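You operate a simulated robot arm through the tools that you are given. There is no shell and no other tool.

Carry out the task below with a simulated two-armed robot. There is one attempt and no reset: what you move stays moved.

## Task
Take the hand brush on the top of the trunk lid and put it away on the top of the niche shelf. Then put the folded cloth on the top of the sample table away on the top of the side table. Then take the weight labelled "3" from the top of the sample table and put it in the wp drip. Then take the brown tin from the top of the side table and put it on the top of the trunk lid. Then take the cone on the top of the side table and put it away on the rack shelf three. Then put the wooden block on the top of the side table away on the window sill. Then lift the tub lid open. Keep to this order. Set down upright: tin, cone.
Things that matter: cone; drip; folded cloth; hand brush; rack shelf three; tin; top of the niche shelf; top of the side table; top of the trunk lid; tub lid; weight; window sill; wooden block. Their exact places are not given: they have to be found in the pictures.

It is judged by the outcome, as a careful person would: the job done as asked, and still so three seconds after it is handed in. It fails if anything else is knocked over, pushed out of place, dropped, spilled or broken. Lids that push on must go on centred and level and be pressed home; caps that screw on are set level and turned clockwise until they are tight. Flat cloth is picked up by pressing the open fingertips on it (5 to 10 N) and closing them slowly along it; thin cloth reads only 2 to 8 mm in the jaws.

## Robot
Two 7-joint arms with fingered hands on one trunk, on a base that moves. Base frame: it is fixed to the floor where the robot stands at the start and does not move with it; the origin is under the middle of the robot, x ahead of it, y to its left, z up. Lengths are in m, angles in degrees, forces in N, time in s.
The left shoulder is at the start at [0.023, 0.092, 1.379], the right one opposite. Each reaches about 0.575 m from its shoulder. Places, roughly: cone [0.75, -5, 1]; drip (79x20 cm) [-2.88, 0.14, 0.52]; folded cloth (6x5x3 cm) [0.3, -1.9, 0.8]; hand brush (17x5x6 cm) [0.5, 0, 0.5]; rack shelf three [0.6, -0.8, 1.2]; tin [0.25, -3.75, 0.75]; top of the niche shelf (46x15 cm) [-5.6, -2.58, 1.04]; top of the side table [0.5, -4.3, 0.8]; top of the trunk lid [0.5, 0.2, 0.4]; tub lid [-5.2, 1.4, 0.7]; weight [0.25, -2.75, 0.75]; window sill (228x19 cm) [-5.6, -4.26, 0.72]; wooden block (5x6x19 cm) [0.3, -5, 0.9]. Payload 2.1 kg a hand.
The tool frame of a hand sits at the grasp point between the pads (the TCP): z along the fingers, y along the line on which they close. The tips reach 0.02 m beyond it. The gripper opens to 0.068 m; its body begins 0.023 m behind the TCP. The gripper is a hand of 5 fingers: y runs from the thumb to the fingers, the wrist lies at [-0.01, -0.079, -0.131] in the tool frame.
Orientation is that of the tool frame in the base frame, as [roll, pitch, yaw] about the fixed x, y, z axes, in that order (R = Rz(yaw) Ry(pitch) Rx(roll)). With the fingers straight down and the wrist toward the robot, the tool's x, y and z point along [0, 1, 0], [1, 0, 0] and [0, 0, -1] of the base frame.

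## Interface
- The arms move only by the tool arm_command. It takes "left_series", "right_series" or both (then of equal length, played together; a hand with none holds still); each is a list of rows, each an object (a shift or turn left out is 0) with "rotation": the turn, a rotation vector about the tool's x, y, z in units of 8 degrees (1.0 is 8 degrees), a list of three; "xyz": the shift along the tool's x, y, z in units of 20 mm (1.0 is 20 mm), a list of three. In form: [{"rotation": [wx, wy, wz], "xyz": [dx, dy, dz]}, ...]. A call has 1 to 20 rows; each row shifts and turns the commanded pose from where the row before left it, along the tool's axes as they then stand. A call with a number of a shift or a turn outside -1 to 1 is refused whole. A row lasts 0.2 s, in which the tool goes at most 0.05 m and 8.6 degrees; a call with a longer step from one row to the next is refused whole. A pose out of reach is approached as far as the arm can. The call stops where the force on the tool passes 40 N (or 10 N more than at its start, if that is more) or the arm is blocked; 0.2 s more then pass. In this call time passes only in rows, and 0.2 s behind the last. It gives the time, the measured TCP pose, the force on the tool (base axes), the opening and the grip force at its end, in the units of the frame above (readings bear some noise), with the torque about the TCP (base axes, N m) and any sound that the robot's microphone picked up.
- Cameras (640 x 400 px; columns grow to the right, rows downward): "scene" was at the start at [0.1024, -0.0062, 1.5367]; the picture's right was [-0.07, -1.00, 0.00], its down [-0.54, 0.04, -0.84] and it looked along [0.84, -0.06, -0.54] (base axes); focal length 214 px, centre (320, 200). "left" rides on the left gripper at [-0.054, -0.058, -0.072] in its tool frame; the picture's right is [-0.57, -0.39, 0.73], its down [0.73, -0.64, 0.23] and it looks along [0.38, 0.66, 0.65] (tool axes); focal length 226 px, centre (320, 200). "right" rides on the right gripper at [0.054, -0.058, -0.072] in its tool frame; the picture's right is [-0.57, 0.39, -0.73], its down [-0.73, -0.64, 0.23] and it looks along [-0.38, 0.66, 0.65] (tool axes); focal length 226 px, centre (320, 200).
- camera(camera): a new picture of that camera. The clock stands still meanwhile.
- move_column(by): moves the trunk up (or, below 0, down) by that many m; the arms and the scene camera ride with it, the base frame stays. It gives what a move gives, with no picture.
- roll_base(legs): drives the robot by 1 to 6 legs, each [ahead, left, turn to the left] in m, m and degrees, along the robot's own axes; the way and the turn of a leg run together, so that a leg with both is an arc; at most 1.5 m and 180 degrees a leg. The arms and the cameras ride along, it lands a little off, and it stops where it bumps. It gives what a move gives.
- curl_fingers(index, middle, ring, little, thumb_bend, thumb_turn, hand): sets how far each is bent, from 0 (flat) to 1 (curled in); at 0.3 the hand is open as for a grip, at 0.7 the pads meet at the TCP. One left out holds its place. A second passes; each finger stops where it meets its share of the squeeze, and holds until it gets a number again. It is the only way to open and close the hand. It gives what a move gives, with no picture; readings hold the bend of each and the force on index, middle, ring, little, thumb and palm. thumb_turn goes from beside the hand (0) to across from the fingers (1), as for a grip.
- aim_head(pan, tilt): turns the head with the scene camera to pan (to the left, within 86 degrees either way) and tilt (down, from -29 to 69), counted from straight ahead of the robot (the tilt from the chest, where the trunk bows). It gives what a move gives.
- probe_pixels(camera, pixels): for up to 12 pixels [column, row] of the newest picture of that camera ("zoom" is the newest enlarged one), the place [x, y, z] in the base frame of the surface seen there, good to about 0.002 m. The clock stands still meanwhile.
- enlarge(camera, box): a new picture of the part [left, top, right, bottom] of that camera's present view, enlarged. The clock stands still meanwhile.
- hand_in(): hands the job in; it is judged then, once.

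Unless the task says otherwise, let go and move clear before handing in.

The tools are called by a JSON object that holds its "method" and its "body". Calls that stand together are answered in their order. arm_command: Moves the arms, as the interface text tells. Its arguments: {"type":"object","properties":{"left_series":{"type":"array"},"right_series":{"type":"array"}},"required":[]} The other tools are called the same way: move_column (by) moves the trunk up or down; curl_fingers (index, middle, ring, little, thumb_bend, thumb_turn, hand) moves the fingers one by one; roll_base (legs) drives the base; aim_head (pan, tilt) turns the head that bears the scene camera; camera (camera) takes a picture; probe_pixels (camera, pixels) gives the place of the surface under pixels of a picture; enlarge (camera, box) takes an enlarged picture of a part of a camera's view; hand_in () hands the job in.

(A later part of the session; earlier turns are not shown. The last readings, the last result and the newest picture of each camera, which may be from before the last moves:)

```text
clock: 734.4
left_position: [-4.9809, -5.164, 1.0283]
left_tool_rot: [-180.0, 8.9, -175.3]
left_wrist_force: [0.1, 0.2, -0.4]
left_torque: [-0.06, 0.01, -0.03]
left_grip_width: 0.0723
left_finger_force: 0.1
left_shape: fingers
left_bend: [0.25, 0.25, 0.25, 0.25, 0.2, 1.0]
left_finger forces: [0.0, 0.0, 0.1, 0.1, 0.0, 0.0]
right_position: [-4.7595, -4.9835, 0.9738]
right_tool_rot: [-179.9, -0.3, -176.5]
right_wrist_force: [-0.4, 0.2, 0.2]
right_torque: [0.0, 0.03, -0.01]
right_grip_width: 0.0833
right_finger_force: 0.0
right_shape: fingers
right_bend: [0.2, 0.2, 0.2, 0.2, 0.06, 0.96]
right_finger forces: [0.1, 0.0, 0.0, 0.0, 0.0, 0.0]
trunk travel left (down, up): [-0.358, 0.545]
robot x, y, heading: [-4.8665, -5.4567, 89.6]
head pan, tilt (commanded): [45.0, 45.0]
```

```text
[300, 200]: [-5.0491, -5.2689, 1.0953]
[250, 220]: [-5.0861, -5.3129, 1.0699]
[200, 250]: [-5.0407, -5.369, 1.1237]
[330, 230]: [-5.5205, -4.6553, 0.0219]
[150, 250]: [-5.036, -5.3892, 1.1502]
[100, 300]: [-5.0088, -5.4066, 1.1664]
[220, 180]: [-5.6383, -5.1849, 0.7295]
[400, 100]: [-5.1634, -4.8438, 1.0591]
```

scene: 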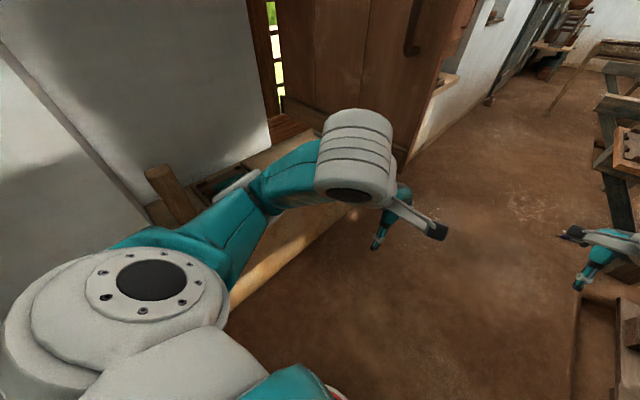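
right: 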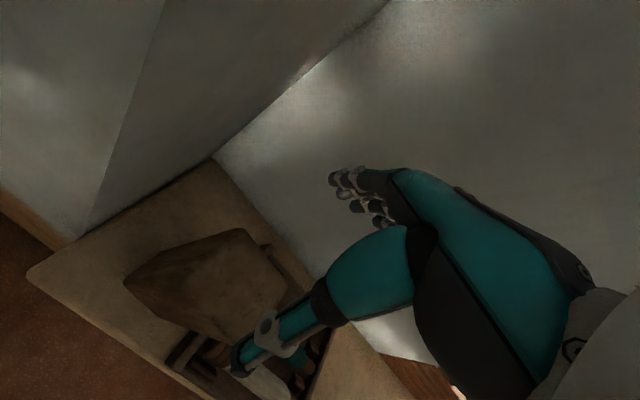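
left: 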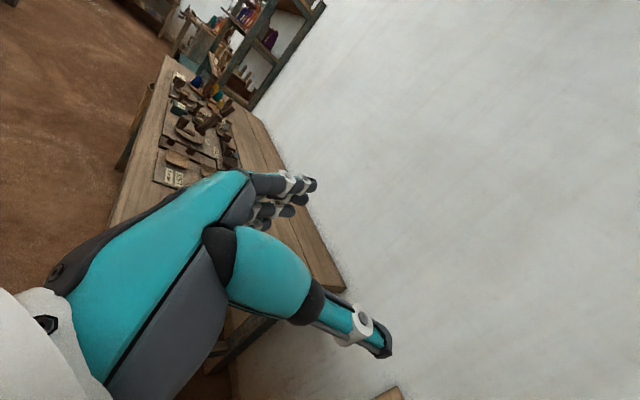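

Left extent is ~0.25 m. Raise the trunk 0.2 m, shift to x≈-4.72 and pass the shutter northward.

{"method": "move_column", "body": {"by": 0.2}}

{"method": "roll_base", "body": {"legs": [[0, -0.145, 0.4], [1.3, 0, 0]]}}

{"method": "aim_head", "body": {"pan": 0, "tilt": 30}}

{"method": "camera", "body": {"camera": "scene"}}

```text
clock: 736.6
left_position: [-4.9807, -5.1632, 1.2278]
left_tool_rot: [-179.9, 8.9, -175.3]
left_wrist_force: [-0.5, -0.1, -0.2]
left_torque: [0.03, -0.03, -0.01]
left_grip_width: 0.0723
left_finger_force: 0.0
left_shape: fingers
left_bend: [0.25, 0.25, 0.25, 0.25, 0.2, 1.0]
left_finger forces: [0.1, 0.1, 0.0, 0.0, 0.0, 0.1]
right_position: [-4.7591, -4.9821, 1.1735]
right_tool_rot: [-179.9, -0.2, -176.5]
right_wrist_force: [0.5, 0.2, -0.4]
right_torque: [-0.03, 0.02, 0.03]
right_grip_width: 0.0836
right_finger_force: 0.0
right_shape: fingers
right_bend: [0.2, 0.2, 0.2, 0.2, 0.06, 0.96]
right_finger forces: [0.0, 0.1, 0.1, 0.1, 0.1, 0.1]
trunk travel left (down, up): [-0.558, 0.345]
robot x, y, heading: [-4.866, -5.4602, 89.9]
head pan, tilt (commanded): [45.0, 45.0]
```

```text
clock: 744.1
left_position: [-4.8448, -3.8644, 1.2283]
left_tool_rot: [180.0, 9.0, -174.5]
left_wrist_force: [-0.7, 0.7, -0.1]
left_torque: [0.03, 0.01, -0.01]
left_grip_width: 0.0721
left_finger_force: 0.1
left_shape: fingers
left_bend: [0.25, 0.25, 0.25, 0.25, 0.2, 1.0]
left_finger forces: [0.0, 0.1, 0.0, 0.0, 0.0, 0.1]
right_position: [-4.6255, -3.6801, 1.1731]
right_tool_rot: [180.0, -0.2, -175.7]
right_wrist_force: [-0.3, -0.4, 0.0]
right_torque: [0.0, 0.01, 0.0]
right_grip_width: 0.0836
right_finger_force: 0.2
right_shape: fingers
right_bend: [0.2, 0.2, 0.2, 0.2, 0.06, 0.96]
right_finger forces: [0.1, 0.0, 0.1, 0.0, 0.0, 0.1]
trunk travel left (down, up): [-0.558, 0.345]
robot x, y, heading: [-4.7204, -4.163, 90.7]
head pan, tilt (commanded): [45.0, 45.0]
```

```text
clock: 745.2
left_position: [-4.8451, -3.8649, 1.2281]
left_tool_rot: [-180.0, 9.0, -174.5]
left_wrist_force: [-0.1, -0.5, 0.0]
left_torque: [0.01, -0.01, 0.02]
left_grip_width: 0.0722
left_finger_force: 0.1
left_shape: fingers
left_bend: [0.25, 0.25, 0.25, 0.25, 0.2, 1.0]
left_finger forces: [0.1, 0.0, 0.1, 0.1, 0.0, 0.0]
right_position: [-4.6263, -3.68, 1.1729]
right_tool_rot: [179.9, -0.1, -175.7]
right_wrist_force: [0.8, 0.1, -0.2]
right_torque: [-0.04, -0.01, -0.01]
right_grip_width: 0.0832
right_finger_force: 0.0
right_shape: fingers
right_bend: [0.2, 0.2, 0.2, 0.2, 0.06, 0.96]
right_finger forces: [0.1, 0.0, 0.1, 0.1, 0.1, 0.0]
trunk travel left (down, up): [-0.558, 0.345]
robot x, y, heading: [-4.7254, -4.157, 90.6]
head pan, tilt (commanded): [0.0, 30.0]
```

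```text
taken
```

scene: 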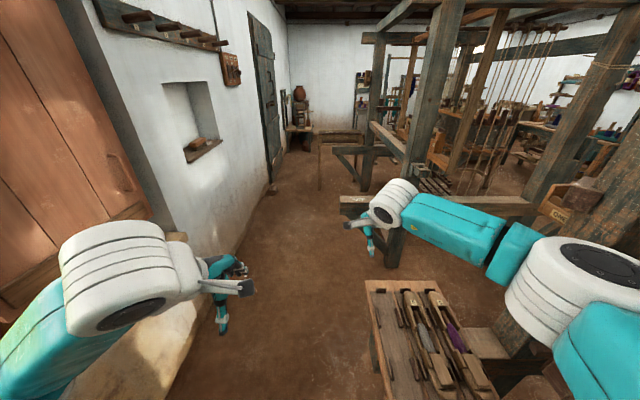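

I'll probe the north shutter panel at left before shifting toward the centre.

{"method": "probe_pixels", "body": {"camera": "scene", "pixels": [[130, 190], [100, 120], [60, 100], [140, 210], [370, 285], [380, 370], [350, 205], [400, 250], [325, 180], [322, 150], [358, 150]]}}

```text
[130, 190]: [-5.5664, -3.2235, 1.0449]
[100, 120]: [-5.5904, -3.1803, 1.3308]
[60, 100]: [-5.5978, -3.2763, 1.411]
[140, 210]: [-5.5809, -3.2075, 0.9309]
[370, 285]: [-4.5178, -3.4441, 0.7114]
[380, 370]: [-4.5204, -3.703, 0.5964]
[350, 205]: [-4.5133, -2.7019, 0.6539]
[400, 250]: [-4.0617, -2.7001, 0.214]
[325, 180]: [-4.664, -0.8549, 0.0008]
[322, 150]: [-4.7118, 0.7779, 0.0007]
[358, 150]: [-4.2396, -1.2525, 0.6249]
```

Path is clear. Drive north along the corridor.

{"method": "roll_base", "body": {"legs": [[0.3, 0.15, -0.6], [1.4, 0, 0], [0.75, 0.2, 0]]}}

{"method": "camera", "body": {"camera": "scene"}}

```text
clock: 757.7
left_position: [-5.1932, -1.425, 1.2283]
left_tool_rot: [180.0, 9.0, -174.8]
left_wrist_force: [-0.3, 0.5, 0.5]
left_torque: [0.02, 0.0, -0.01]
left_grip_width: 0.0722
left_finger_force: 0.0
left_shape: fingers
left_bend: [0.25, 0.25, 0.25, 0.25, 0.2, 1.0]
left_finger forces: [0.0, 0.0, 0.1, 0.0, 0.0, 0.0]
right_position: [-4.9747, -1.2422, 1.1728]
right_tool_rot: [-179.9, -0.2, -176.0]
right_wrist_force: [-1.2, 0.6, -0.7]
right_torque: [0.02, 0.0, 0.0]
right_grip_width: 0.0834
right_finger_force: 0.1
right_shape: fingers
right_bend: [0.2, 0.2, 0.2, 0.2, 0.06, 0.96]
right_finger forces: [0.0, 0.0, 0.1, 0.1, 0.0, 0.1]
trunk travel left (down, up): [-0.558, 0.345]
robot x, y, heading: [-5.0732, -1.7172, 90.3]
head pan, tilt (commanded): [0.0, 30.0]
```

```text
taken
```

scene: 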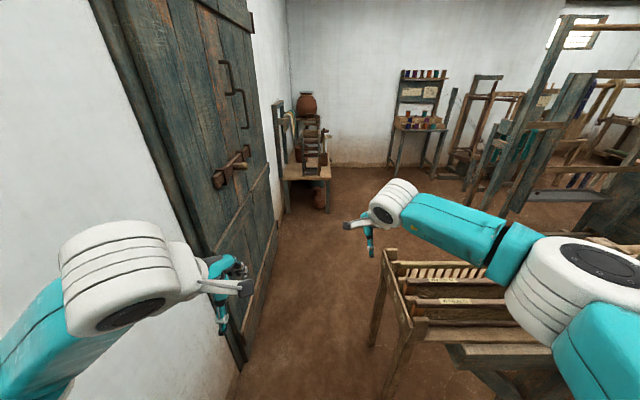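

{"method": "roll_base", "body": {"legs": [[1.4, 0, 0], [0.35, -0.25, 0], [0.7, -0.42, 0], [0.62, 0, 0]]}}

{"method": "aim_head", "body": {"pan": 60, "tilt": 40}}

{"method": "camera", "body": {"camera": "scene"}}

```text
clock: 774.1
left_position: [-4.5301, 1.6669, 1.2269]
left_tool_rot: [-180.0, 8.9, -174.8]
left_wrist_force: [-1.2, 0.5, -0.2]
left_torque: [0.01, 0.04, -0.03]
left_grip_width: 0.0723
left_finger_force: 0.0
left_shape: fingers
left_bend: [0.25, 0.25, 0.25, 0.25, 0.2, 1.0]
left_finger forces: [0.0, 0.1, 0.0, 0.0, 0.0, 0.0]
right_position: [-4.3094, 1.8501, 1.1729]
right_tool_rot: [-179.9, -0.2, -176.0]
right_wrist_force: [0.4, 0.0, 0.1]
right_torque: [-0.02, 0.0, 0.01]
right_grip_width: 0.0836
right_finger_force: 0.0
right_shape: fingers
right_bend: [0.2, 0.2, 0.2, 0.2, 0.06, 0.96]
right_finger forces: [0.0, 0.0, 0.1, 0.1, 0.0, 0.1]
trunk travel left (down, up): [-0.558, 0.345]
robot x, y, heading: [-4.4102, 1.3705, 90.1]
head pan, tilt (commanded): [0.0, 30.0]
```

```text
clock: 775.4
left_position: [-4.5296, 1.6672, 1.2274]
left_tool_rot: [-179.9, 9.0, -174.8]
left_wrist_force: [-0.4, 0.0, 1.5]
left_torque: [-0.04, -0.01, 0.0]
left_grip_width: 0.0723
left_finger_force: 0.0
left_shape: fingers
left_bend: [0.25, 0.25, 0.25, 0.25, 0.2, 1.0]
left_finger forces: [0.1, 0.0, 0.0, 0.0, 0.0, 0.1]
right_position: [-4.3102, 1.8509, 1.1742]
right_tool_rot: [-179.9, -0.3, -176.1]
right_wrist_force: [-0.5, -0.5, -1.0]
right_torque: [-0.03, 0.01, -0.01]
right_grip_width: 0.0832
right_finger_force: 0.1
right_shape: fingers
right_bend: [0.2, 0.2, 0.2, 0.2, 0.06, 0.96]
right_finger forces: [0.1, 0.0, 0.1, 0.0, 0.1, 0.0]
trunk travel left (down, up): [-0.558, 0.345]
robot x, y, heading: [-4.4101, 1.3728, 90.0]
head pan, tilt (commanded): [60.0, 40.0]
```

```text
taken
```

scene: 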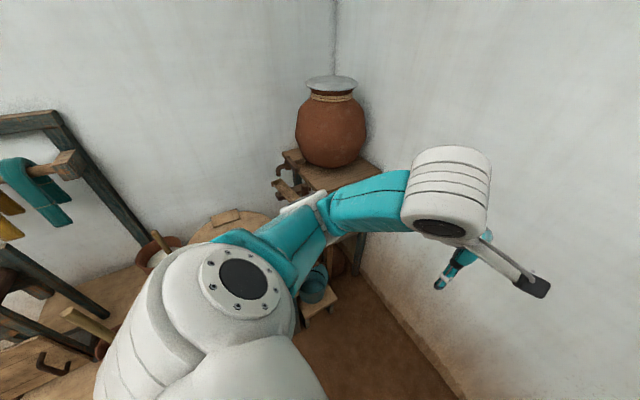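

The tub with its wooden lid is at lower left (225,225). Turn left to face it.

{"method": "roll_base", "body": {"legs": [[0.03, 0, 90]]}}

{"method": "aim_head", "body": {"pan": 0, "tilt": 45}}

{"method": "camera", "body": {"camera": "scene"}}

{"method": "enlarge", "body": {"camera": "scene", "box": [220, 130, 460, 300]}}

```text
clock: 779.6
left_position: [-4.7236, 1.2681, 1.2274]
left_tool_rot: [180.0, 9.0, -84.2]
left_wrist_force: [-0.1, 0.9, 0.2]
left_torque: [0.0, 0.02, 0.02]
left_grip_width: 0.0722
left_finger_force: 0.0
left_shape: fingers
left_bend: [0.25, 0.25, 0.25, 0.25, 0.2, 1.0]
left_finger forces: [0.1, 0.0, 0.0, 0.1, 0.0, 0.0]
right_position: [-4.9106, 1.4858, 1.1736]
right_tool_rot: [179.9, -0.2, -85.4]
right_wrist_force: [0.9, -0.4, -0.6]
right_torque: [-0.02, -0.01, -0.01]
right_grip_width: 0.0835
right_finger_force: 0.0
right_shape: fingers
right_bend: [0.2, 0.2, 0.2, 0.2, 0.06, 0.96]
right_finger forces: [0.1, 0.1, 0.0, 0.0, 0.0, 0.0]
trunk travel left (down, up): [-0.558, 0.345]
robot x, y, heading: [-4.4287, 1.3891, -179.4]
head pan, tilt (commanded): [60.0, 40.0]
```

```text
clock: 780.9
left_position: [-4.724, 1.2693, 1.2274]
left_tool_rot: [-179.9, 9.0, -84.2]
left_wrist_force: [0.5, -0.5, -0.7]
left_torque: [0.0, -0.04, 0.0]
left_grip_width: 0.0722
left_finger_force: 0.0
left_shape: fingers
left_bend: [0.25, 0.25, 0.25, 0.25, 0.2, 1.0]
left_finger forces: [0.0, 0.0, 0.0, 0.1, 0.1, 0.1]
right_position: [-4.9112, 1.4849, 1.1726]
right_tool_rot: [-180.0, -0.2, -85.4]
right_wrist_force: [-0.6, -0.7, -0.1]
right_torque: [-0.02, -0.02, -0.01]
right_grip_width: 0.0834
right_finger_force: 0.1
right_shape: fingers
right_bend: [0.2, 0.2, 0.2, 0.2, 0.06, 0.96]
right_finger forces: [0.0, 0.0, 0.0, 0.1, 0.1, 0.0]
trunk travel left (down, up): [-0.558, 0.345]
robot x, y, heading: [-4.4271, 1.3879, -179.0]
head pan, tilt (commanded): [0.0, 45.0]
```

```text
taken
```

scene: 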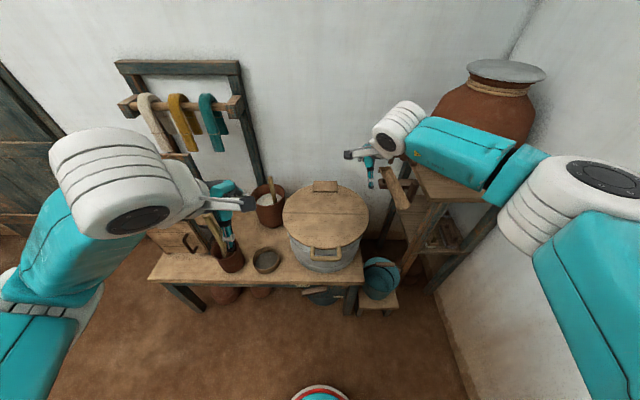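

```text
2.35 times, centred on (340, 215) of scene
```

zoom: 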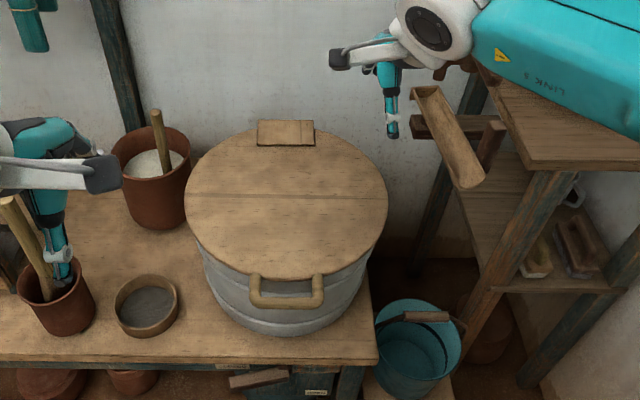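

The lid's handle is a U-shaped bar at the front (zoom 286,292) and the hinge plate at the back (zoom 286,133). I'll probe them.

{"method": "probe_pixels", "body": {"camera": "zoom", "pixels": [[286, 300], [260, 300], [312, 298], [254, 282], [320, 280], [286, 285], [286, 275], [286, 200], [286, 150], [286, 122], [190, 200], [384, 200]]}}

{"method": "probe_pixels", "body": {"camera": "zoom", "pixels": [[286, 292], [270, 302], [300, 302], [286, 306], [262, 120], [310, 122], [286, 138], [440, 120], [470, 180], [286, 330], [150, 130], [70, 270]]}}

```text
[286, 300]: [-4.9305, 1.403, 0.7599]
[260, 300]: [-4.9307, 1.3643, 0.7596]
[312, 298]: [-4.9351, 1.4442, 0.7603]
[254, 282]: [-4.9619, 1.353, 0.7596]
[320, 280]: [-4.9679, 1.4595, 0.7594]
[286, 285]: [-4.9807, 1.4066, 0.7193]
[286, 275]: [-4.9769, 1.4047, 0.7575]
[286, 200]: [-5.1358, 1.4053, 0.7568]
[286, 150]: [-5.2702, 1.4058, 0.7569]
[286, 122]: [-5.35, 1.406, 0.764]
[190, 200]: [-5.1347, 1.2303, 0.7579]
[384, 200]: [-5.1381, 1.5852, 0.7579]
```

```text
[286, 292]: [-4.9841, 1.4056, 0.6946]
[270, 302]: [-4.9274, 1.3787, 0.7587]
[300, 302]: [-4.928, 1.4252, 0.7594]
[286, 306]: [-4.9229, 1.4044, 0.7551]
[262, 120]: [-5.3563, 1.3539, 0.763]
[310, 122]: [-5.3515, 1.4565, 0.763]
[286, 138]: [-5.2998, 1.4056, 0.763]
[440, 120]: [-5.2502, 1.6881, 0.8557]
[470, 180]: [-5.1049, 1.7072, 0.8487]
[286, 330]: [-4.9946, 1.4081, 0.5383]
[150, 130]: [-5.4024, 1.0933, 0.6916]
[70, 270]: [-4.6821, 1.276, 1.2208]
```

Lid: centre (-5.137,1.407), top z 0.757; the handle bar lies along y at x≈-4.93, z≈0.755; hinge near x≈-5.33. I'll probe the surroundings for clearance before moving closer.

{"method": "probe_pixels", "body": {"camera": "scene", "pixels": [[440, 280], [470, 250], [500, 195], [440, 185], [390, 280], [380, 300], [325, 297], [270, 280], [230, 255], [275, 205], [560, 175], [530, 190]]}}

{"method": "aim_head", "body": {"pan": 0, "tilt": 65}}

{"method": "camera", "body": {"camera": "scene"}}

```text
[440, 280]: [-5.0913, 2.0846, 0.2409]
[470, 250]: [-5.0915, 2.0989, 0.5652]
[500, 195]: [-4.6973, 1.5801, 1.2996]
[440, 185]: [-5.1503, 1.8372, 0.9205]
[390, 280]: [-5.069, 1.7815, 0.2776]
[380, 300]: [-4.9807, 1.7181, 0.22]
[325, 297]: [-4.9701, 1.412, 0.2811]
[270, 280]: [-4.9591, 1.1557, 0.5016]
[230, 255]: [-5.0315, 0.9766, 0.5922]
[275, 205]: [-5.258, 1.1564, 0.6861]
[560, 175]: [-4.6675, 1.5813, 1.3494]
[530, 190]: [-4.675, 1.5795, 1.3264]
```

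```text
clock: 781.8
left_position: [-4.725, 1.2696, 1.2284]
left_tool_rot: [179.9, 9.1, -84.2]
left_wrist_force: [-0.3, -0.2, 0.1]
left_torque: [-0.02, 0.02, -0.02]
left_grip_width: 0.0723
left_finger_force: 0.1
left_shape: fingers
left_bend: [0.25, 0.25, 0.25, 0.25, 0.2, 1.0]
left_finger forces: [0.1, 0.1, 0.0, 0.0, 0.1, 0.0]
right_position: [-4.9098, 1.4863, 1.173]
right_tool_rot: [179.9, -0.2, -85.4]
right_wrist_force: [-0.6, -0.5, -0.2]
right_torque: [-0.01, -0.01, 0.0]
right_grip_width: 0.0835
right_finger_force: 0.1
right_shape: fingers
right_bend: [0.2, 0.2, 0.2, 0.2, 0.06, 0.96]
right_finger forces: [0.0, 0.1, 0.1, 0.0, 0.0, 0.1]
trunk travel left (down, up): [-0.558, 0.345]
robot x, y, heading: [-4.4319, 1.3893, -179.1]
head pan, tilt (commanded): [0.0, 65.0]
```

```text
taken
```

scene: 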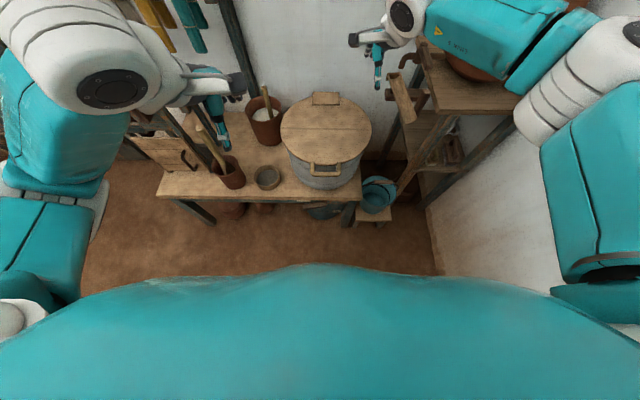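

Obstacles under the bench start at x≈-4.95. First retract the right hand up and back (it would block the lid), and level the left hand.

{"method": "arm_command", "body": {"right_series": [{"xyz": [-0.4, -1.0, -0.75]}, {"xyz": [-0.4, -1.0, -0.75]}, {"xyz": [-0.4, -1.0, -0.75]}, {"xyz": [-0.4, -1.0, -0.75]}, {"xyz": [-0.4, -1.0, -0.75]}, {"xyz": [-0.4, -1.0, -0.75]}, {"xyz": [-0.4, -1.0, -0.75]}, {"xyz": [-0.4, -1.0, -0.75]}], "left_series": [{"rotation": [0, 0.56, 0.36]}, {"rotation": [0, 0.56, 0.36]}, {"xyz": [0, 0, 0]}, {"xyz": [0, 0, 0]}, {"xyz": [0, 0, 0]}, {"xyz": [0, 0, 0]}, {"xyz": [0, 0, 0]}, {"xyz": [0, 0, 0]}]}}

{"method": "aim_head", "body": {"pan": 0, "tilt": 45}}

{"method": "camera", "body": {"camera": "scene"}}

```text
clock: 783.5
left_position: [-4.724, 1.2681, 1.2281]
left_tool_rot: [179.5, 0.0, -89.9]
left_wrist_force: [-1.0, -0.4, -0.3]
left_torque: [0.02, -0.02, 0.01]
left_grip_width: 0.0723
left_finger_force: 0.1
left_shape: fingers
left_bend: [0.25, 0.25, 0.25, 0.25, 0.2, 1.0]
left_finger forces: [0.0, 0.1, 0.1, 0.1, 0.0, 0.1]
right_position: [-4.7548, 1.563, 1.2941]
right_tool_rot: [-179.9, -0.2, -85.4]
right_wrist_force: [0.7, 0.9, -0.2]
right_torque: [-0.02, 0.02, 0.02]
right_grip_width: 0.0832
right_finger_force: 0.1
right_shape: fingers
right_bend: [0.2, 0.2, 0.2, 0.2, 0.06, 0.96]
right_finger forces: [0.0, 0.0, 0.1, 0.0, 0.0, 0.0]
trunk travel left (down, up): [-0.558, 0.345]
robot x, y, heading: [-4.4292, 1.3893, -179.1]
head pan, tilt (commanded): [0.0, 65.0]
```

```text
clock: 784.4
left_position: [-4.7238, 1.2686, 1.2276]
left_tool_rot: [179.5, 0.0, -89.9]
left_wrist_force: [0.0, -0.6, 0.1]
left_torque: [0.05, 0.0, 0.0]
left_grip_width: 0.0722
left_finger_force: 0.1
left_shape: fingers
left_bend: [0.25, 0.25, 0.25, 0.25, 0.2, 1.0]
left_finger forces: [0.1, 0.0, 0.0, 0.0, 0.1, 0.0]
right_position: [-4.7546, 1.5622, 1.2921]
right_tool_rot: [-179.9, -0.2, -85.4]
right_wrist_force: [-0.9, 0.2, -0.4]
right_torque: [0.0, 0.0, -0.03]
right_grip_width: 0.0832
right_finger_force: 0.2
right_shape: fingers
right_bend: [0.2, 0.2, 0.2, 0.2, 0.06, 0.96]
right_finger forces: [0.0, 0.1, 0.0, 0.0, 0.0, 0.0]
trunk travel left (down, up): [-0.558, 0.345]
robot x, y, heading: [-4.4299, 1.3902, -179.2]
head pan, tilt (commanded): [0.0, 45.0]
```

```text
taken
```

scene: 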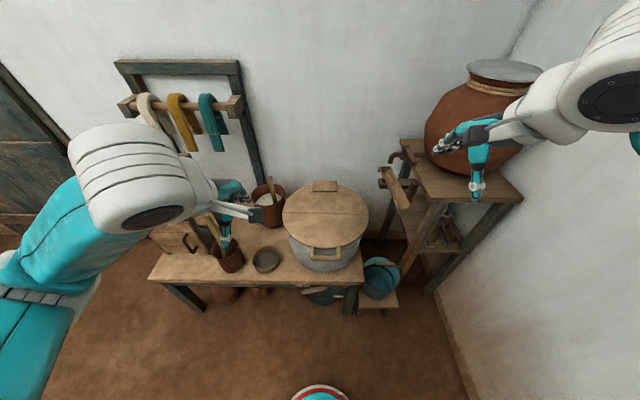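

Move the base to about (-4.50,1.44), lower the trunk 0.3 m, and preset the left hand's opening.

{"method": "roll_base", "body": {"legs": [[0.07, -0.05, -0.8]]}}

{"method": "move_column", "body": {"by": -0.3}}

{"method": "curl_fingers", "body": {"hand": "left", "index": 0.42, "middle": 0.42, "ring": 0.42, "little": 0.42, "thumb_bend": 0.4}}

{"method": "camera", "body": {"camera": "scene"}}

{"method": "enlarge", "body": {"camera": "scene", "box": [220, 120, 440, 300]}}

```text
clock: 785.5
left_position: [-4.797, 1.3225, 1.2276]
left_tool_rot: [179.6, -0.2, -90.8]
left_wrist_force: [-0.6, -0.4, -0.4]
left_torque: [0.01, 0.01, 0.01]
left_grip_width: 0.0722
left_finger_force: 0.1
left_shape: fingers
left_bend: [0.25, 0.25, 0.25, 0.25, 0.2, 1.0]
left_finger forces: [0.0, 0.1, 0.0, 0.0, 0.0, 0.1]
right_position: [-4.8249, 1.6171, 1.2934]
right_tool_rot: [-179.9, -0.3, -86.3]
right_wrist_force: [-0.7, 0.4, -0.3]
right_torque: [-0.02, -0.01, 0.01]
right_grip_width: 0.0832
right_finger_force: 0.0
right_shape: fingers
right_bend: [0.2, 0.2, 0.2, 0.2, 0.06, 0.96]
right_finger forces: [0.0, 0.0, 0.1, 0.0, 0.0, 0.0]
trunk travel left (down, up): [-0.558, 0.345]
robot x, y, heading: [-4.4967, 1.436, 180.0]
head pan, tilt (commanded): [0.0, 45.0]
```

```text
clock: 788.5
left_position: [-4.8005, 1.322, 0.9204]
left_tool_rot: [-179.0, 0.0, -90.7]
left_wrist_force: [0.3, -0.1, -0.1]
left_torque: [0.03, 0.01, 0.0]
left_grip_width: 0.0722
left_finger_force: 0.0
left_shape: fingers
left_bend: [0.25, 0.25, 0.25, 0.25, 0.2, 1.0]
left_finger forces: [0.1, 0.0, 0.0, 0.1, 0.0, 0.0]
right_position: [-4.8231, 1.617, 0.9929]
right_tool_rot: [-179.9, -0.3, -86.2]
right_wrist_force: [0.2, 0.2, 0.2]
right_torque: [0.02, -0.03, 0.01]
right_grip_width: 0.0835
right_finger_force: 0.0
right_shape: fingers
right_bend: [0.2, 0.2, 0.2, 0.2, 0.06, 0.96]
right_finger forces: [0.0, 0.0, 0.1, 0.0, 0.1, 0.1]
trunk travel left (down, up): [-0.258, 0.645]
robot x, y, heading: [-4.5034, 1.442, 179.8]
head pan, tilt (commanded): [0.0, 45.0]
```

```text
clock: 789.5
left_position: [-4.8002, 1.3226, 0.9204]
left_tool_rot: [-179.0, 0.0, -90.6]
left_wrist_force: [0.1, -0.6, -0.3]
left_torque: [0.0, 0.02, 0.01]
left_grip_width: 0.0443
left_finger_force: 0.0
left_shape: fingers
left_bend: [0.42, 0.42, 0.42, 0.42, 0.4, 1.0]
left_finger forces: [0.1, 0.0, 0.1, 0.0, 0.1, 0.0]
right_position: [-4.824, 1.6168, 0.994]
right_tool_rot: [-180.0, -0.2, -86.2]
right_wrist_force: [0.2, -0.4, -0.2]
right_torque: [-0.01, 0.0, -0.05]
right_grip_width: 0.0834
right_finger_force: 0.0
right_shape: fingers
right_bend: [0.2, 0.2, 0.2, 0.2, 0.06, 0.96]
right_finger forces: [0.0, 0.1, 0.1, 0.1, 0.0, 0.1]
trunk travel left (down, up): [-0.258, 0.645]
robot x, y, heading: [-4.5025, 1.4414, 180.1]
head pan, tilt (commanded): [0.0, 45.0]
```

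```text
taken
```

scene: 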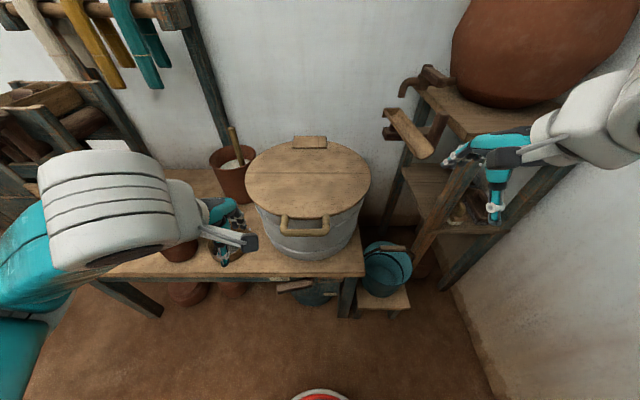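

```text
2.22 times, centred on (330, 210) of scene
```

zoom: 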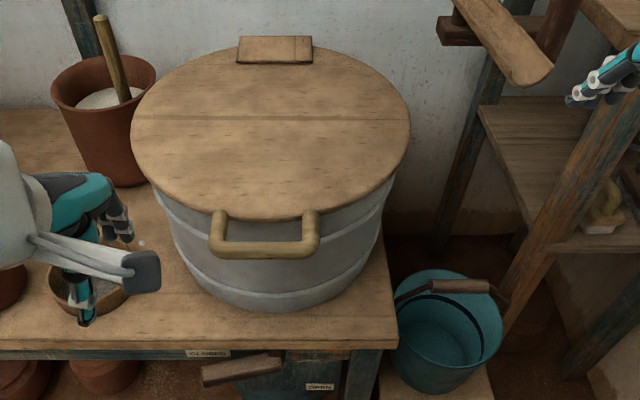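

There's a lever with CLOSED/OPEN labels at the bench front (zoom 240,370); I'll probe it and the handle again.

{"method": "probe_pixels", "body": {"camera": "zoom", "pixels": [[240, 370], [205, 378], [280, 360], [215, 352], [320, 387], [265, 248], [265, 242], [215, 225], [312, 220], [265, 230], [265, 256], [350, 345]]}}

```text
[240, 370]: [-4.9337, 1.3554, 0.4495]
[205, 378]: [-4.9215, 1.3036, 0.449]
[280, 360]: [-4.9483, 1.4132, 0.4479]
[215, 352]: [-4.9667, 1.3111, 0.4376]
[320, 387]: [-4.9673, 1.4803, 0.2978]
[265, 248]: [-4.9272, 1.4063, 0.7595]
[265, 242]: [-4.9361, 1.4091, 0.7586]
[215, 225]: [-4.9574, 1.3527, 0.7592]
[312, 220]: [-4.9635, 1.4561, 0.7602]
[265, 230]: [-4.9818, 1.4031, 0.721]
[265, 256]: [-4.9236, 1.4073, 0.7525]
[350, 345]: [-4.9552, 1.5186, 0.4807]
```

The handle bar is at x≈-4.930, z≈0.751. Bring the left hand above it.

{"method": "arm_command", "body": {"left_series": [{"xyz": [-0.66, 0.936, 0.5]}, {"xyz": [-0.66, 0.936, 0.5]}, {"xyz": [-0.66, 0.936, 0.8]}, {"xyz": [-0.66, 0.936, 0.8]}, {"xyz": [-0.66, 0.936, 0.8]}, {"xyz": [-0.66, 0.936, 0.8]}, {"xyz": [-0.66, 0.936, 0.8]}]}}

{"method": "enlarge", "body": {"camera": "scene", "box": [220, 120, 440, 300]}}

{"method": "camera", "body": {"camera": "left"}}

```text
clock: 791.1
left_position: [-4.9299, 1.4161, 0.8197]
left_tool_rot: [-179.0, -0.1, -90.8]
left_wrist_force: [0.3, -0.3, -0.4]
left_torque: [-0.03, 0.0, -0.01]
left_grip_width: 0.0444
left_finger_force: 0.1
left_shape: fingers
left_bend: [0.42, 0.42, 0.42, 0.42, 0.4, 1.0]
left_finger forces: [0.1, 0.0, 0.0, 0.0, 0.0, 0.1]
right_position: [-4.8227, 1.6163, 0.9932]
right_tool_rot: [179.9, -0.2, -86.2]
right_wrist_force: [-1.3, -1.2, 1.0]
right_torque: [0.03, -0.01, 0.03]
right_grip_width: 0.0833
right_finger_force: 0.1
right_shape: fingers
right_bend: [0.2, 0.2, 0.2, 0.2, 0.06, 0.96]
right_finger forces: [0.0, 0.1, 0.0, 0.0, 0.0, 0.0]
trunk travel left (down, up): [-0.258, 0.645]
robot x, y, heading: [-4.5017, 1.4383, 179.8]
head pan, tilt (commanded): [0.0, 45.0]
```

```text
2.22 times, centred on (330, 210) of scene
```

zoom: 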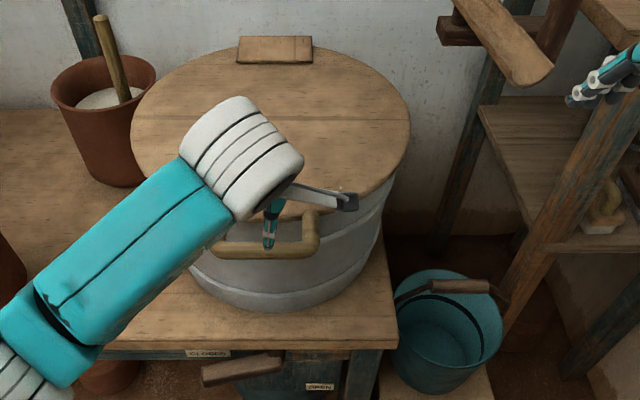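

```text
taken
```

left: 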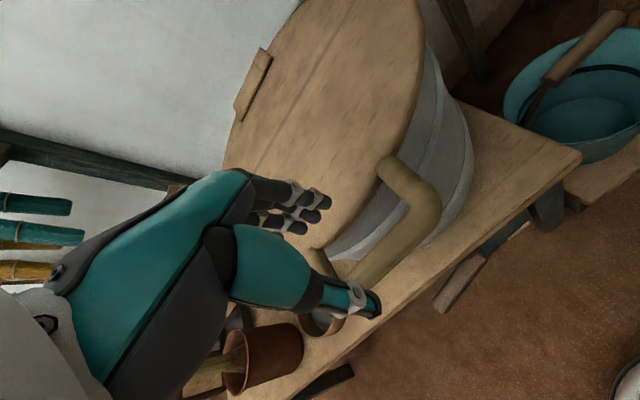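

I'll probe the fingertips and thumb to see exactly where they'll come down relative to the bar.

{"method": "probe_pixels", "body": {"camera": "left", "pixels": [[325, 202], [312, 214], [300, 228], [275, 220], [375, 305], [365, 300], [405, 190], [385, 235], [360, 265], [395, 165], [350, 280], [345, 245]]}}

```text
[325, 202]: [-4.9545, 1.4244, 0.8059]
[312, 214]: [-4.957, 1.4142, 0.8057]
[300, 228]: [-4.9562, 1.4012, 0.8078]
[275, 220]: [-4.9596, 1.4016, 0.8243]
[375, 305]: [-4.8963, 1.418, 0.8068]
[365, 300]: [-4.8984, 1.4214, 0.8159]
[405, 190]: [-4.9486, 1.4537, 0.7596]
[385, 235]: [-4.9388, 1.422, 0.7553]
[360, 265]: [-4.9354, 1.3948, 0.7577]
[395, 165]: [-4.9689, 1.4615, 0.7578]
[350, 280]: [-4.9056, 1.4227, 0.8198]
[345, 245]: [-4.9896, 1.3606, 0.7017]
```

The fingers will enter the gap with about 1.2 cm on each side. Lower to z≈0.748 and close on the bar.

{"method": "arm_command", "body": {"left_series": [{"xyz": [0, 0, 0.8]}, {"xyz": [0, 0, 0.8]}, {"xyz": [0, 0, 0.7]}, {"xyz": [0, 0, 0.6]}, {"xyz": [0, 0, 0.4]}, {"xyz": [0, 0, 0.3]}]}}

{"method": "camera", "body": {"camera": "left"}}

{"method": "curl_fingers", "body": {"hand": "left", "index": 0.66, "middle": 0.68, "ring": 0.68, "little": 0.68, "thumb_bend": 0.66}}

{"method": "camera", "body": {"camera": "left"}}

```text
clock: 792.5
left_position: [-4.9272, 1.4159, 0.7481]
left_tool_rot: [-179.0, 0.0, -90.7]
left_wrist_force: [-0.9, -0.4, -1.2]
left_torque: [0.02, -0.02, 0.01]
left_grip_width: 0.0442
left_finger_force: 0.0
left_shape: fingers
left_bend: [0.42, 0.42, 0.42, 0.42, 0.4, 1.0]
left_finger forces: [0.0, 0.0, 0.1, 0.0, 0.1, 0.1]
right_position: [-4.8249, 1.6172, 0.9937]
right_tool_rot: [179.9, -0.2, -86.2]
right_wrist_force: [-0.3, -0.4, -0.4]
right_torque: [-0.02, -0.01, -0.02]
right_grip_width: 0.0834
right_finger_force: 0.1
right_shape: fingers
right_bend: [0.2, 0.2, 0.2, 0.2, 0.06, 0.96]
right_finger forces: [0.0, 0.0, 0.0, 0.0, 0.0, 0.1]
trunk travel left (down, up): [-0.258, 0.645]
robot x, y, heading: [-4.5013, 1.4421, 180.0]
head pan, tilt (commanded): [0.0, 45.0]
```

```text
taken
```

left: 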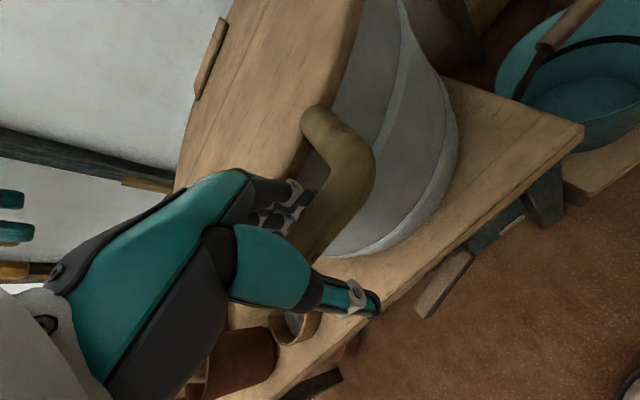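

```text
clock: 793.5
left_position: [-4.9279, 1.416, 0.7473]
left_tool_rot: [-178.9, 0.1, -90.7]
left_wrist_force: [-6.9, -0.1, -1.2]
left_torque: [0.01, -0.02, -0.08]
left_grip_width: 0.0054
left_finger_force: 3.1
left_shape: fingers
left_bend: [0.62, 0.68, 0.68, 0.64, 0.66, 1.0]
left_finger forces: [2.7, 0.0, 0.0, 4.2, 0.0, 0.1]
right_position: [-4.8256, 1.6169, 0.9931]
right_tool_rot: [-180.0, -0.2, -86.2]
right_wrist_force: [-0.7, -0.5, 0.5]
right_torque: [0.02, 0.05, -0.01]
right_grip_width: 0.0836
right_finger_force: 0.0
right_shape: fingers
right_bend: [0.2, 0.2, 0.2, 0.2, 0.06, 0.96]
right_finger forces: [0.0, 0.0, 0.0, 0.0, 0.0, 0.0]
trunk travel left (down, up): [-0.258, 0.645]
robot x, y, heading: [-4.5013, 1.4401, 180.2]
head pan, tilt (commanded): [0.0, 45.0]
```

```text
taken
```

left: 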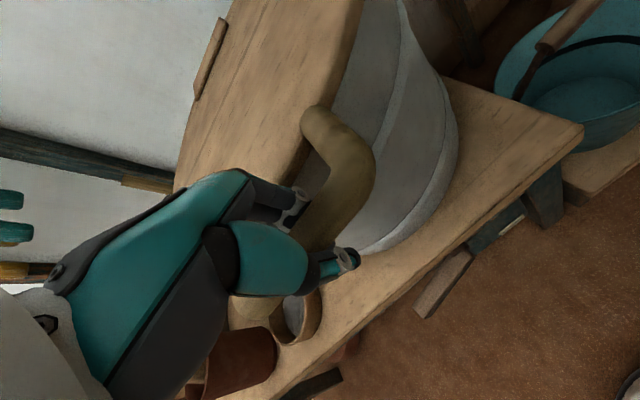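

The fingers and thumb have closed under the bar, caging it. I'll lift a little along the hinge arc and check.

{"method": "arm_command", "body": {"left_series": [{"xyz": [0, 0.02, -0.6]}, {"xyz": [0, 0.05, -0.87]}, {"xyz": [0, 0.08, -0.87]}, {"xyz": [0, 0.12, -0.87]}]}}

{"method": "camera", "body": {"camera": "left"}}

{"method": "enlarge", "body": {"camera": "scene", "box": [200, 80, 460, 300]}}

```text
clock: 794.5
left_position: [-4.9351, 1.4171, 0.8114]
left_tool_rot: [-178.9, -0.1, -90.6]
left_wrist_force: [-2.9, -0.7, -4.3]
left_torque: [0.04, -0.03, -0.07]
left_grip_width: 0.0043
left_finger_force: 2.1
left_shape: fingers
left_bend: [0.64, 0.68, 0.68, 0.65, 0.66, 1.0]
left_finger forces: [1.4, 0.0, 0.1, 2.9, 0.0, 0.1]
right_position: [-4.8234, 1.6164, 0.9928]
right_tool_rot: [-179.9, -0.3, -86.2]
right_wrist_force: [0.7, -0.1, 0.0]
right_torque: [0.02, 0.0, 0.01]
right_grip_width: 0.0835
right_finger_force: 0.0
right_shape: fingers
right_bend: [0.2, 0.2, 0.2, 0.2, 0.06, 0.96]
right_finger forces: [0.1, 0.0, 0.1, 0.0, 0.1, 0.0]
trunk travel left (down, up): [-0.258, 0.645]
robot x, y, heading: [-4.5025, 1.441, 180.2]
head pan, tilt (commanded): [0.0, 45.0]
```

```text
taken
```

left: 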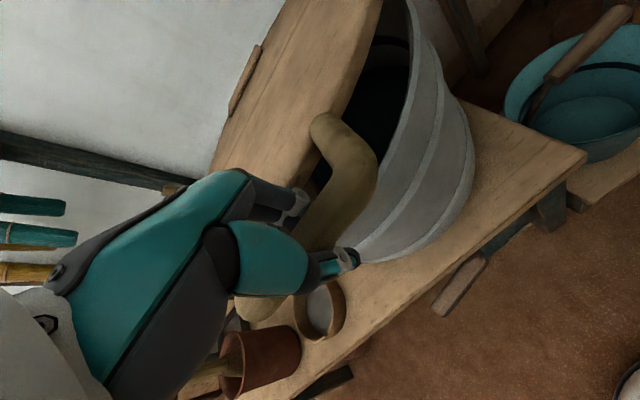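

```text
1.82 times, centred on (330, 190) of scene
```

zoom: 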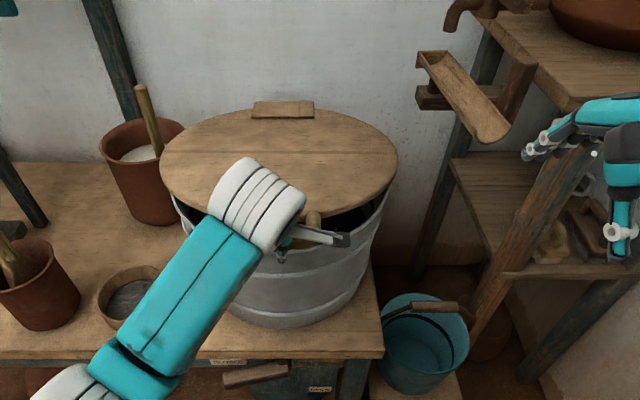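

The lid is rising freely (load ≈4 N). Continue along the arc to about 38°.

{"method": "arm_command", "body": {"left_series": [{"xyz": [0, 0.16, -0.86]}, {"xyz": [0, 0.195, -0.85]}, {"xyz": [0, 0.235, -0.84]}, {"xyz": [0, 0.27, -0.83]}, {"xyz": [0, 0.31, -0.815]}, {"xyz": [0, 0.34, -0.805]}, {"xyz": [0, 0.375, -0.79]}, {"xyz": [0, 0.41, -0.77]}, {"xyz": [0, 0.44, -0.755]}, {"xyz": [0, 0.475, -0.73]}, {"xyz": [0, 0.505, -0.71]}]}}

{"method": "camera", "body": {"camera": "left"}}

{"method": "camera", "body": {"camera": "scene"}}

```text
clock: 796.9
left_position: [-5.0098, 1.4172, 0.9867]
left_tool_rot: [-179.2, 0.1, -90.7]
left_wrist_force: [9.1, -0.4, 2.2]
left_torque: [-0.01, -0.07, -0.04]
left_grip_width: 0.0144
left_finger_force: 4.8
left_shape: fingers
left_bend: [0.66, 0.68, 0.68, 0.68, 0.56, 1.0]
left_finger forces: [0.1, 0.0, 0.0, 0.0, 9.2, 0.0]
right_position: [-4.8233, 1.6173, 0.9924]
right_tool_rot: [-180.0, -0.1, -86.2]
right_wrist_force: [0.9, -0.2, 0.1]
right_torque: [-0.01, 0.02, 0.03]
right_grip_width: 0.0834
right_finger_force: 0.1
right_shape: fingers
right_bend: [0.2, 0.2, 0.2, 0.2, 0.06, 0.96]
right_finger forces: [0.0, 0.1, 0.1, 0.0, 0.0, 0.1]
trunk travel left (down, up): [-0.258, 0.645]
robot x, y, heading: [-4.5008, 1.4401, 180.1]
head pan, tilt (commanded): [0.0, 45.0]
```

```text
taken
```

left: 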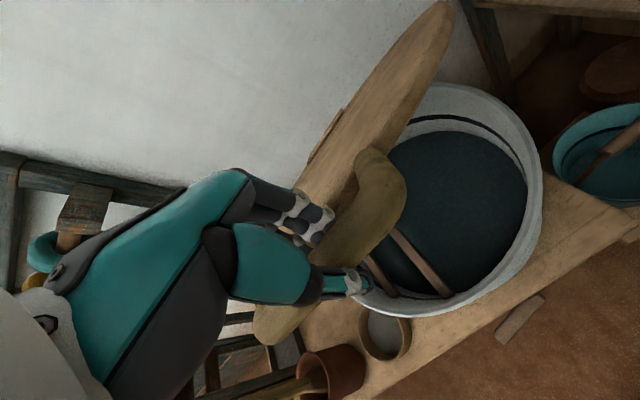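

```text
taken
```

scene: 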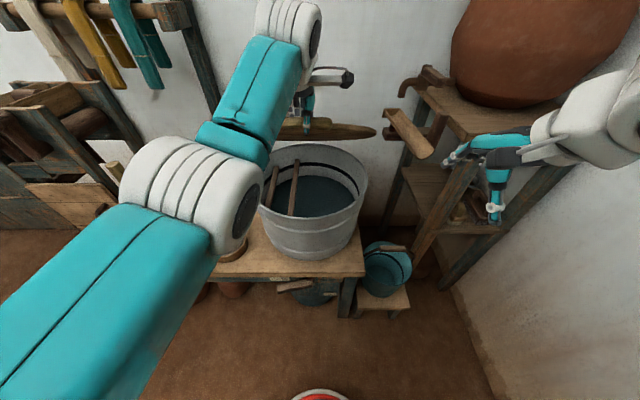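

The lid is open ~32° with the tub's interior visible; the thumb is taking 9 N, so I'm slightly too far west. I'll probe the lid to get its real hinge geometry.

{"method": "probe_pixels", "body": {"camera": "left", "pixels": [[400, 60], [440, 30], [350, 150], [320, 180], [375, 165], [395, 185], [340, 255], [330, 140], [315, 150], [470, 250], [520, 150]]}}

{"method": "enlarge", "body": {"camera": "scene", "box": [220, 50, 420, 210]}}

```text
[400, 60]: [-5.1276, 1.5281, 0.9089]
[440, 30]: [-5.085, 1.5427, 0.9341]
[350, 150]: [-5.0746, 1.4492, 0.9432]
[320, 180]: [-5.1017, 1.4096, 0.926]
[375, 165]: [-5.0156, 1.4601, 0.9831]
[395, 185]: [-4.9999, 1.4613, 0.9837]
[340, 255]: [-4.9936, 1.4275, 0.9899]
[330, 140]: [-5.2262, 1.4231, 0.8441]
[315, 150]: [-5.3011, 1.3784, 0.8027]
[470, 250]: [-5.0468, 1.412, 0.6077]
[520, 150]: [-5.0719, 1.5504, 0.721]
```

```text
2.50 times, centred on (320, 130) of scene
```

zoom: 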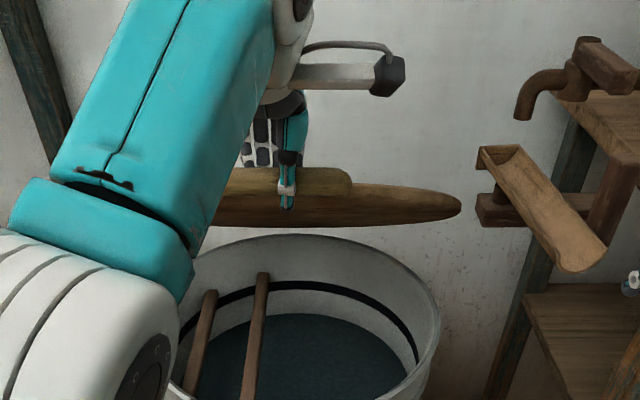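

The hinge line is at x≈-5.357, z≈0.755 (bar radius ≈0.427). I'll lift a bit further to ~40°.

{"method": "arm_command", "body": {"left_series": [{"xyz": [0, -0.1, -0.7]}, {"xyz": [0, 0.3, -0.7]}, {"xyz": [0, 0.4, -0.7]}]}}

{"method": "camera", "body": {"camera": "scene"}}

```text
clock: 797.7
left_position: [-5.0128, 1.4149, 1.0151]
left_tool_rot: [-178.7, -0.1, -90.8]
left_wrist_force: [-12.3, 6.0, -11.7]
left_torque: [0.22, 0.01, -0.25]
left_grip_width: 0.009
left_finger_force: 7.9
left_shape: fingers
left_bend: [0.59, 0.63, 0.61, 0.62, 0.65, 1.0]
left_finger forces: [3.6, 3.9, 4.5, 3.8, 0.4, 0.0]
left hand out of reach, approached as far as the arm can: row 2, 3
right_position: [-4.8261, 1.6177, 0.9921]
right_tool_rot: [-179.9, -0.3, -86.3]
right_wrist_force: [0.6, 0.3, 0.6]
right_torque: [-0.02, -0.03, -0.03]
right_grip_width: 0.0835
right_finger_force: 0.0
right_shape: fingers
right_bend: [0.2, 0.2, 0.2, 0.2, 0.06, 0.96]
right_finger forces: [0.1, 0.0, 0.1, 0.1, 0.0, 0.1]
trunk travel left (down, up): [-0.258, 0.645]
robot x, y, heading: [-4.5003, 1.4378, 179.8]
head pan, tilt (commanded): [0.0, 45.0]
```

```text
taken
```

scene: 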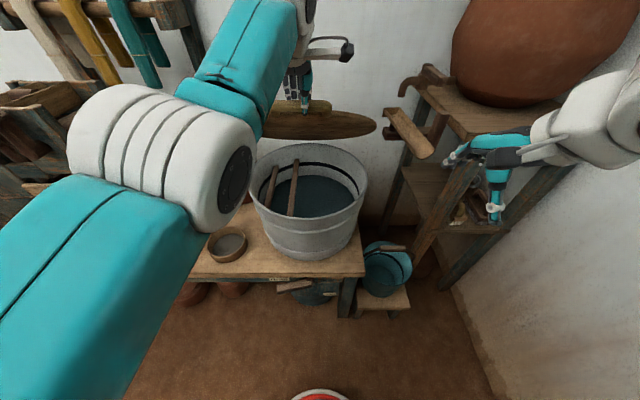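

The left arm is at its limit (~36°). I'll now bring the right hand under the raised lid to push it further: first lower it beside the tub.

{"method": "arm_command", "body": {"right_series": [{"xyz": [0, 0, 1]}, {"xyz": [0, 0, 1]}, {"xyz": [0, 0, 1]}, {"xyz": [0, 0, 1]}, {"xyz": [0, 0, 1]}, {"xyz": [0, 0, 1]}, {"xyz": [0, 0, 1]}, {"xyz": [0, 0, 1]}]}}

{"method": "camera", "body": {"camera": "scene"}}

```text
clock: 799.5
left_position: [-5.0129, 1.4144, 1.0153]
left_tool_rot: [-178.8, -0.1, -90.7]
left_wrist_force: [-12.5, 8.4, -12.8]
left_torque: [0.24, 0.01, -0.31]
left_grip_width: 0.009
left_finger_force: 8.3
left_shape: fingers
left_bend: [0.59, 0.63, 0.61, 0.62, 0.65, 1.0]
left_finger forces: [3.7, 4.0, 4.7, 3.9, 0.4, 0.0]
right_position: [-4.8243, 1.6167, 0.8312]
right_tool_rot: [-179.8, -0.3, -86.2]
right_wrist_force: [-0.4, 0.7, -0.5]
right_torque: [0.01, 0.01, 0.01]
right_grip_width: 0.0836
right_finger_force: 0.1
right_shape: fingers
right_bend: [0.2, 0.2, 0.2, 0.2, 0.06, 0.96]
right_finger forces: [0.0, 0.0, 0.1, 0.1, 0.1, 0.1]
trunk travel left (down, up): [-0.258, 0.645]
robot x, y, heading: [-4.4987, 1.4423, 180.1]
head pan, tilt (commanded): [0.0, 45.0]
```

```text
taken
```

scene: 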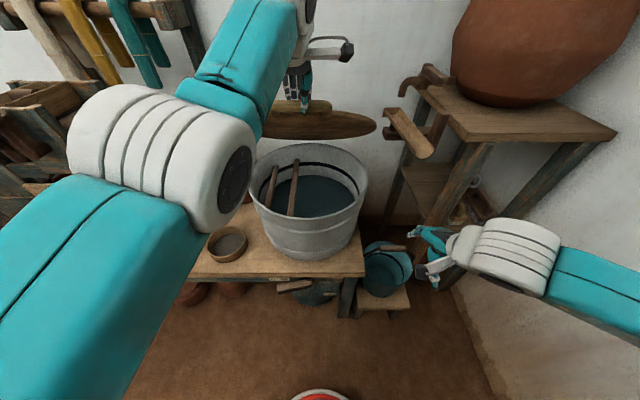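

Now slide the right hand under the lid, to about (-5.0,1.50,0.83).

{"method": "arm_command", "body": {"right_series": [{"xyz": [0.61, 0.9, 0]}, {"xyz": [0.61, 0.9, 0]}, {"xyz": [0.61, 0.9, 0]}, {"xyz": [0.61, 0.9, 0]}, {"xyz": [0.61, 0.9, 0]}, {"xyz": [0.61, 0.9, 0]}, {"xyz": [0.61, 0.9, 0]}, {"xyz": [0.61, 0.9, 0]}, {"xyz": [0.61, 0.9, 0]}]}}

{"method": "camera", "body": {"camera": "scene"}}

{"method": "camera", "body": {"camera": "right"}}

```text
clock: 801.5
left_position: [-5.012, 1.414, 1.0156]
left_tool_rot: [-178.7, -0.2, -90.7]
left_wrist_force: [-11.4, 5.7, -11.6]
left_torque: [0.19, -0.01, -0.25]
left_grip_width: 0.0093
left_finger_force: 7.7
left_shape: fingers
left_bend: [0.58, 0.63, 0.61, 0.62, 0.65, 1.0]
left_finger forces: [3.2, 4.0, 4.2, 3.4, 0.6, 0.0]
right_position: [-4.9795, 1.4966, 0.8326]
right_tool_rot: [-179.8, -0.2, -86.2]
right_wrist_force: [-0.4, -0.3, 0.2]
right_torque: [0.01, 0.01, -0.02]
right_grip_width: 0.0833
right_finger_force: 0.0
right_shape: fingers
right_bend: [0.2, 0.2, 0.2, 0.2, 0.06, 0.96]
right_finger forces: [0.0, 0.1, 0.0, 0.0, 0.1, 0.1]
trunk travel left (down, up): [-0.258, 0.645]
robot x, y, heading: [-4.4981, 1.4386, 180.0]
head pan, tilt (commanded): [0.0, 45.0]
```

```text
taken
```

scene: 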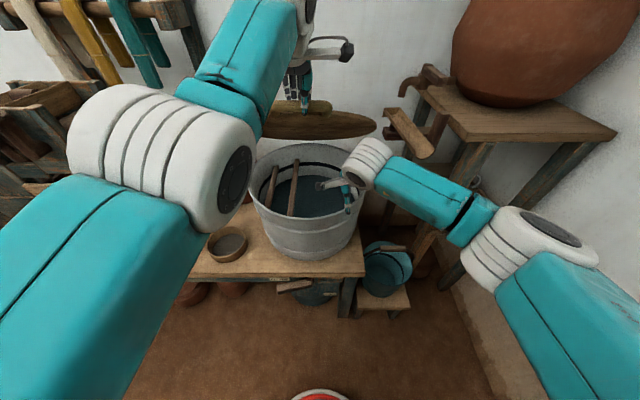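

```text
taken
```

right: 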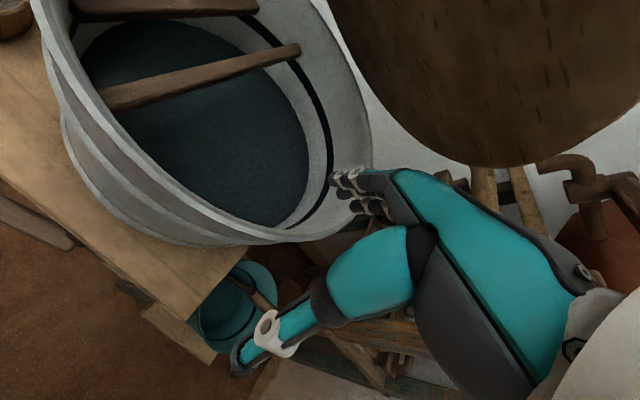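

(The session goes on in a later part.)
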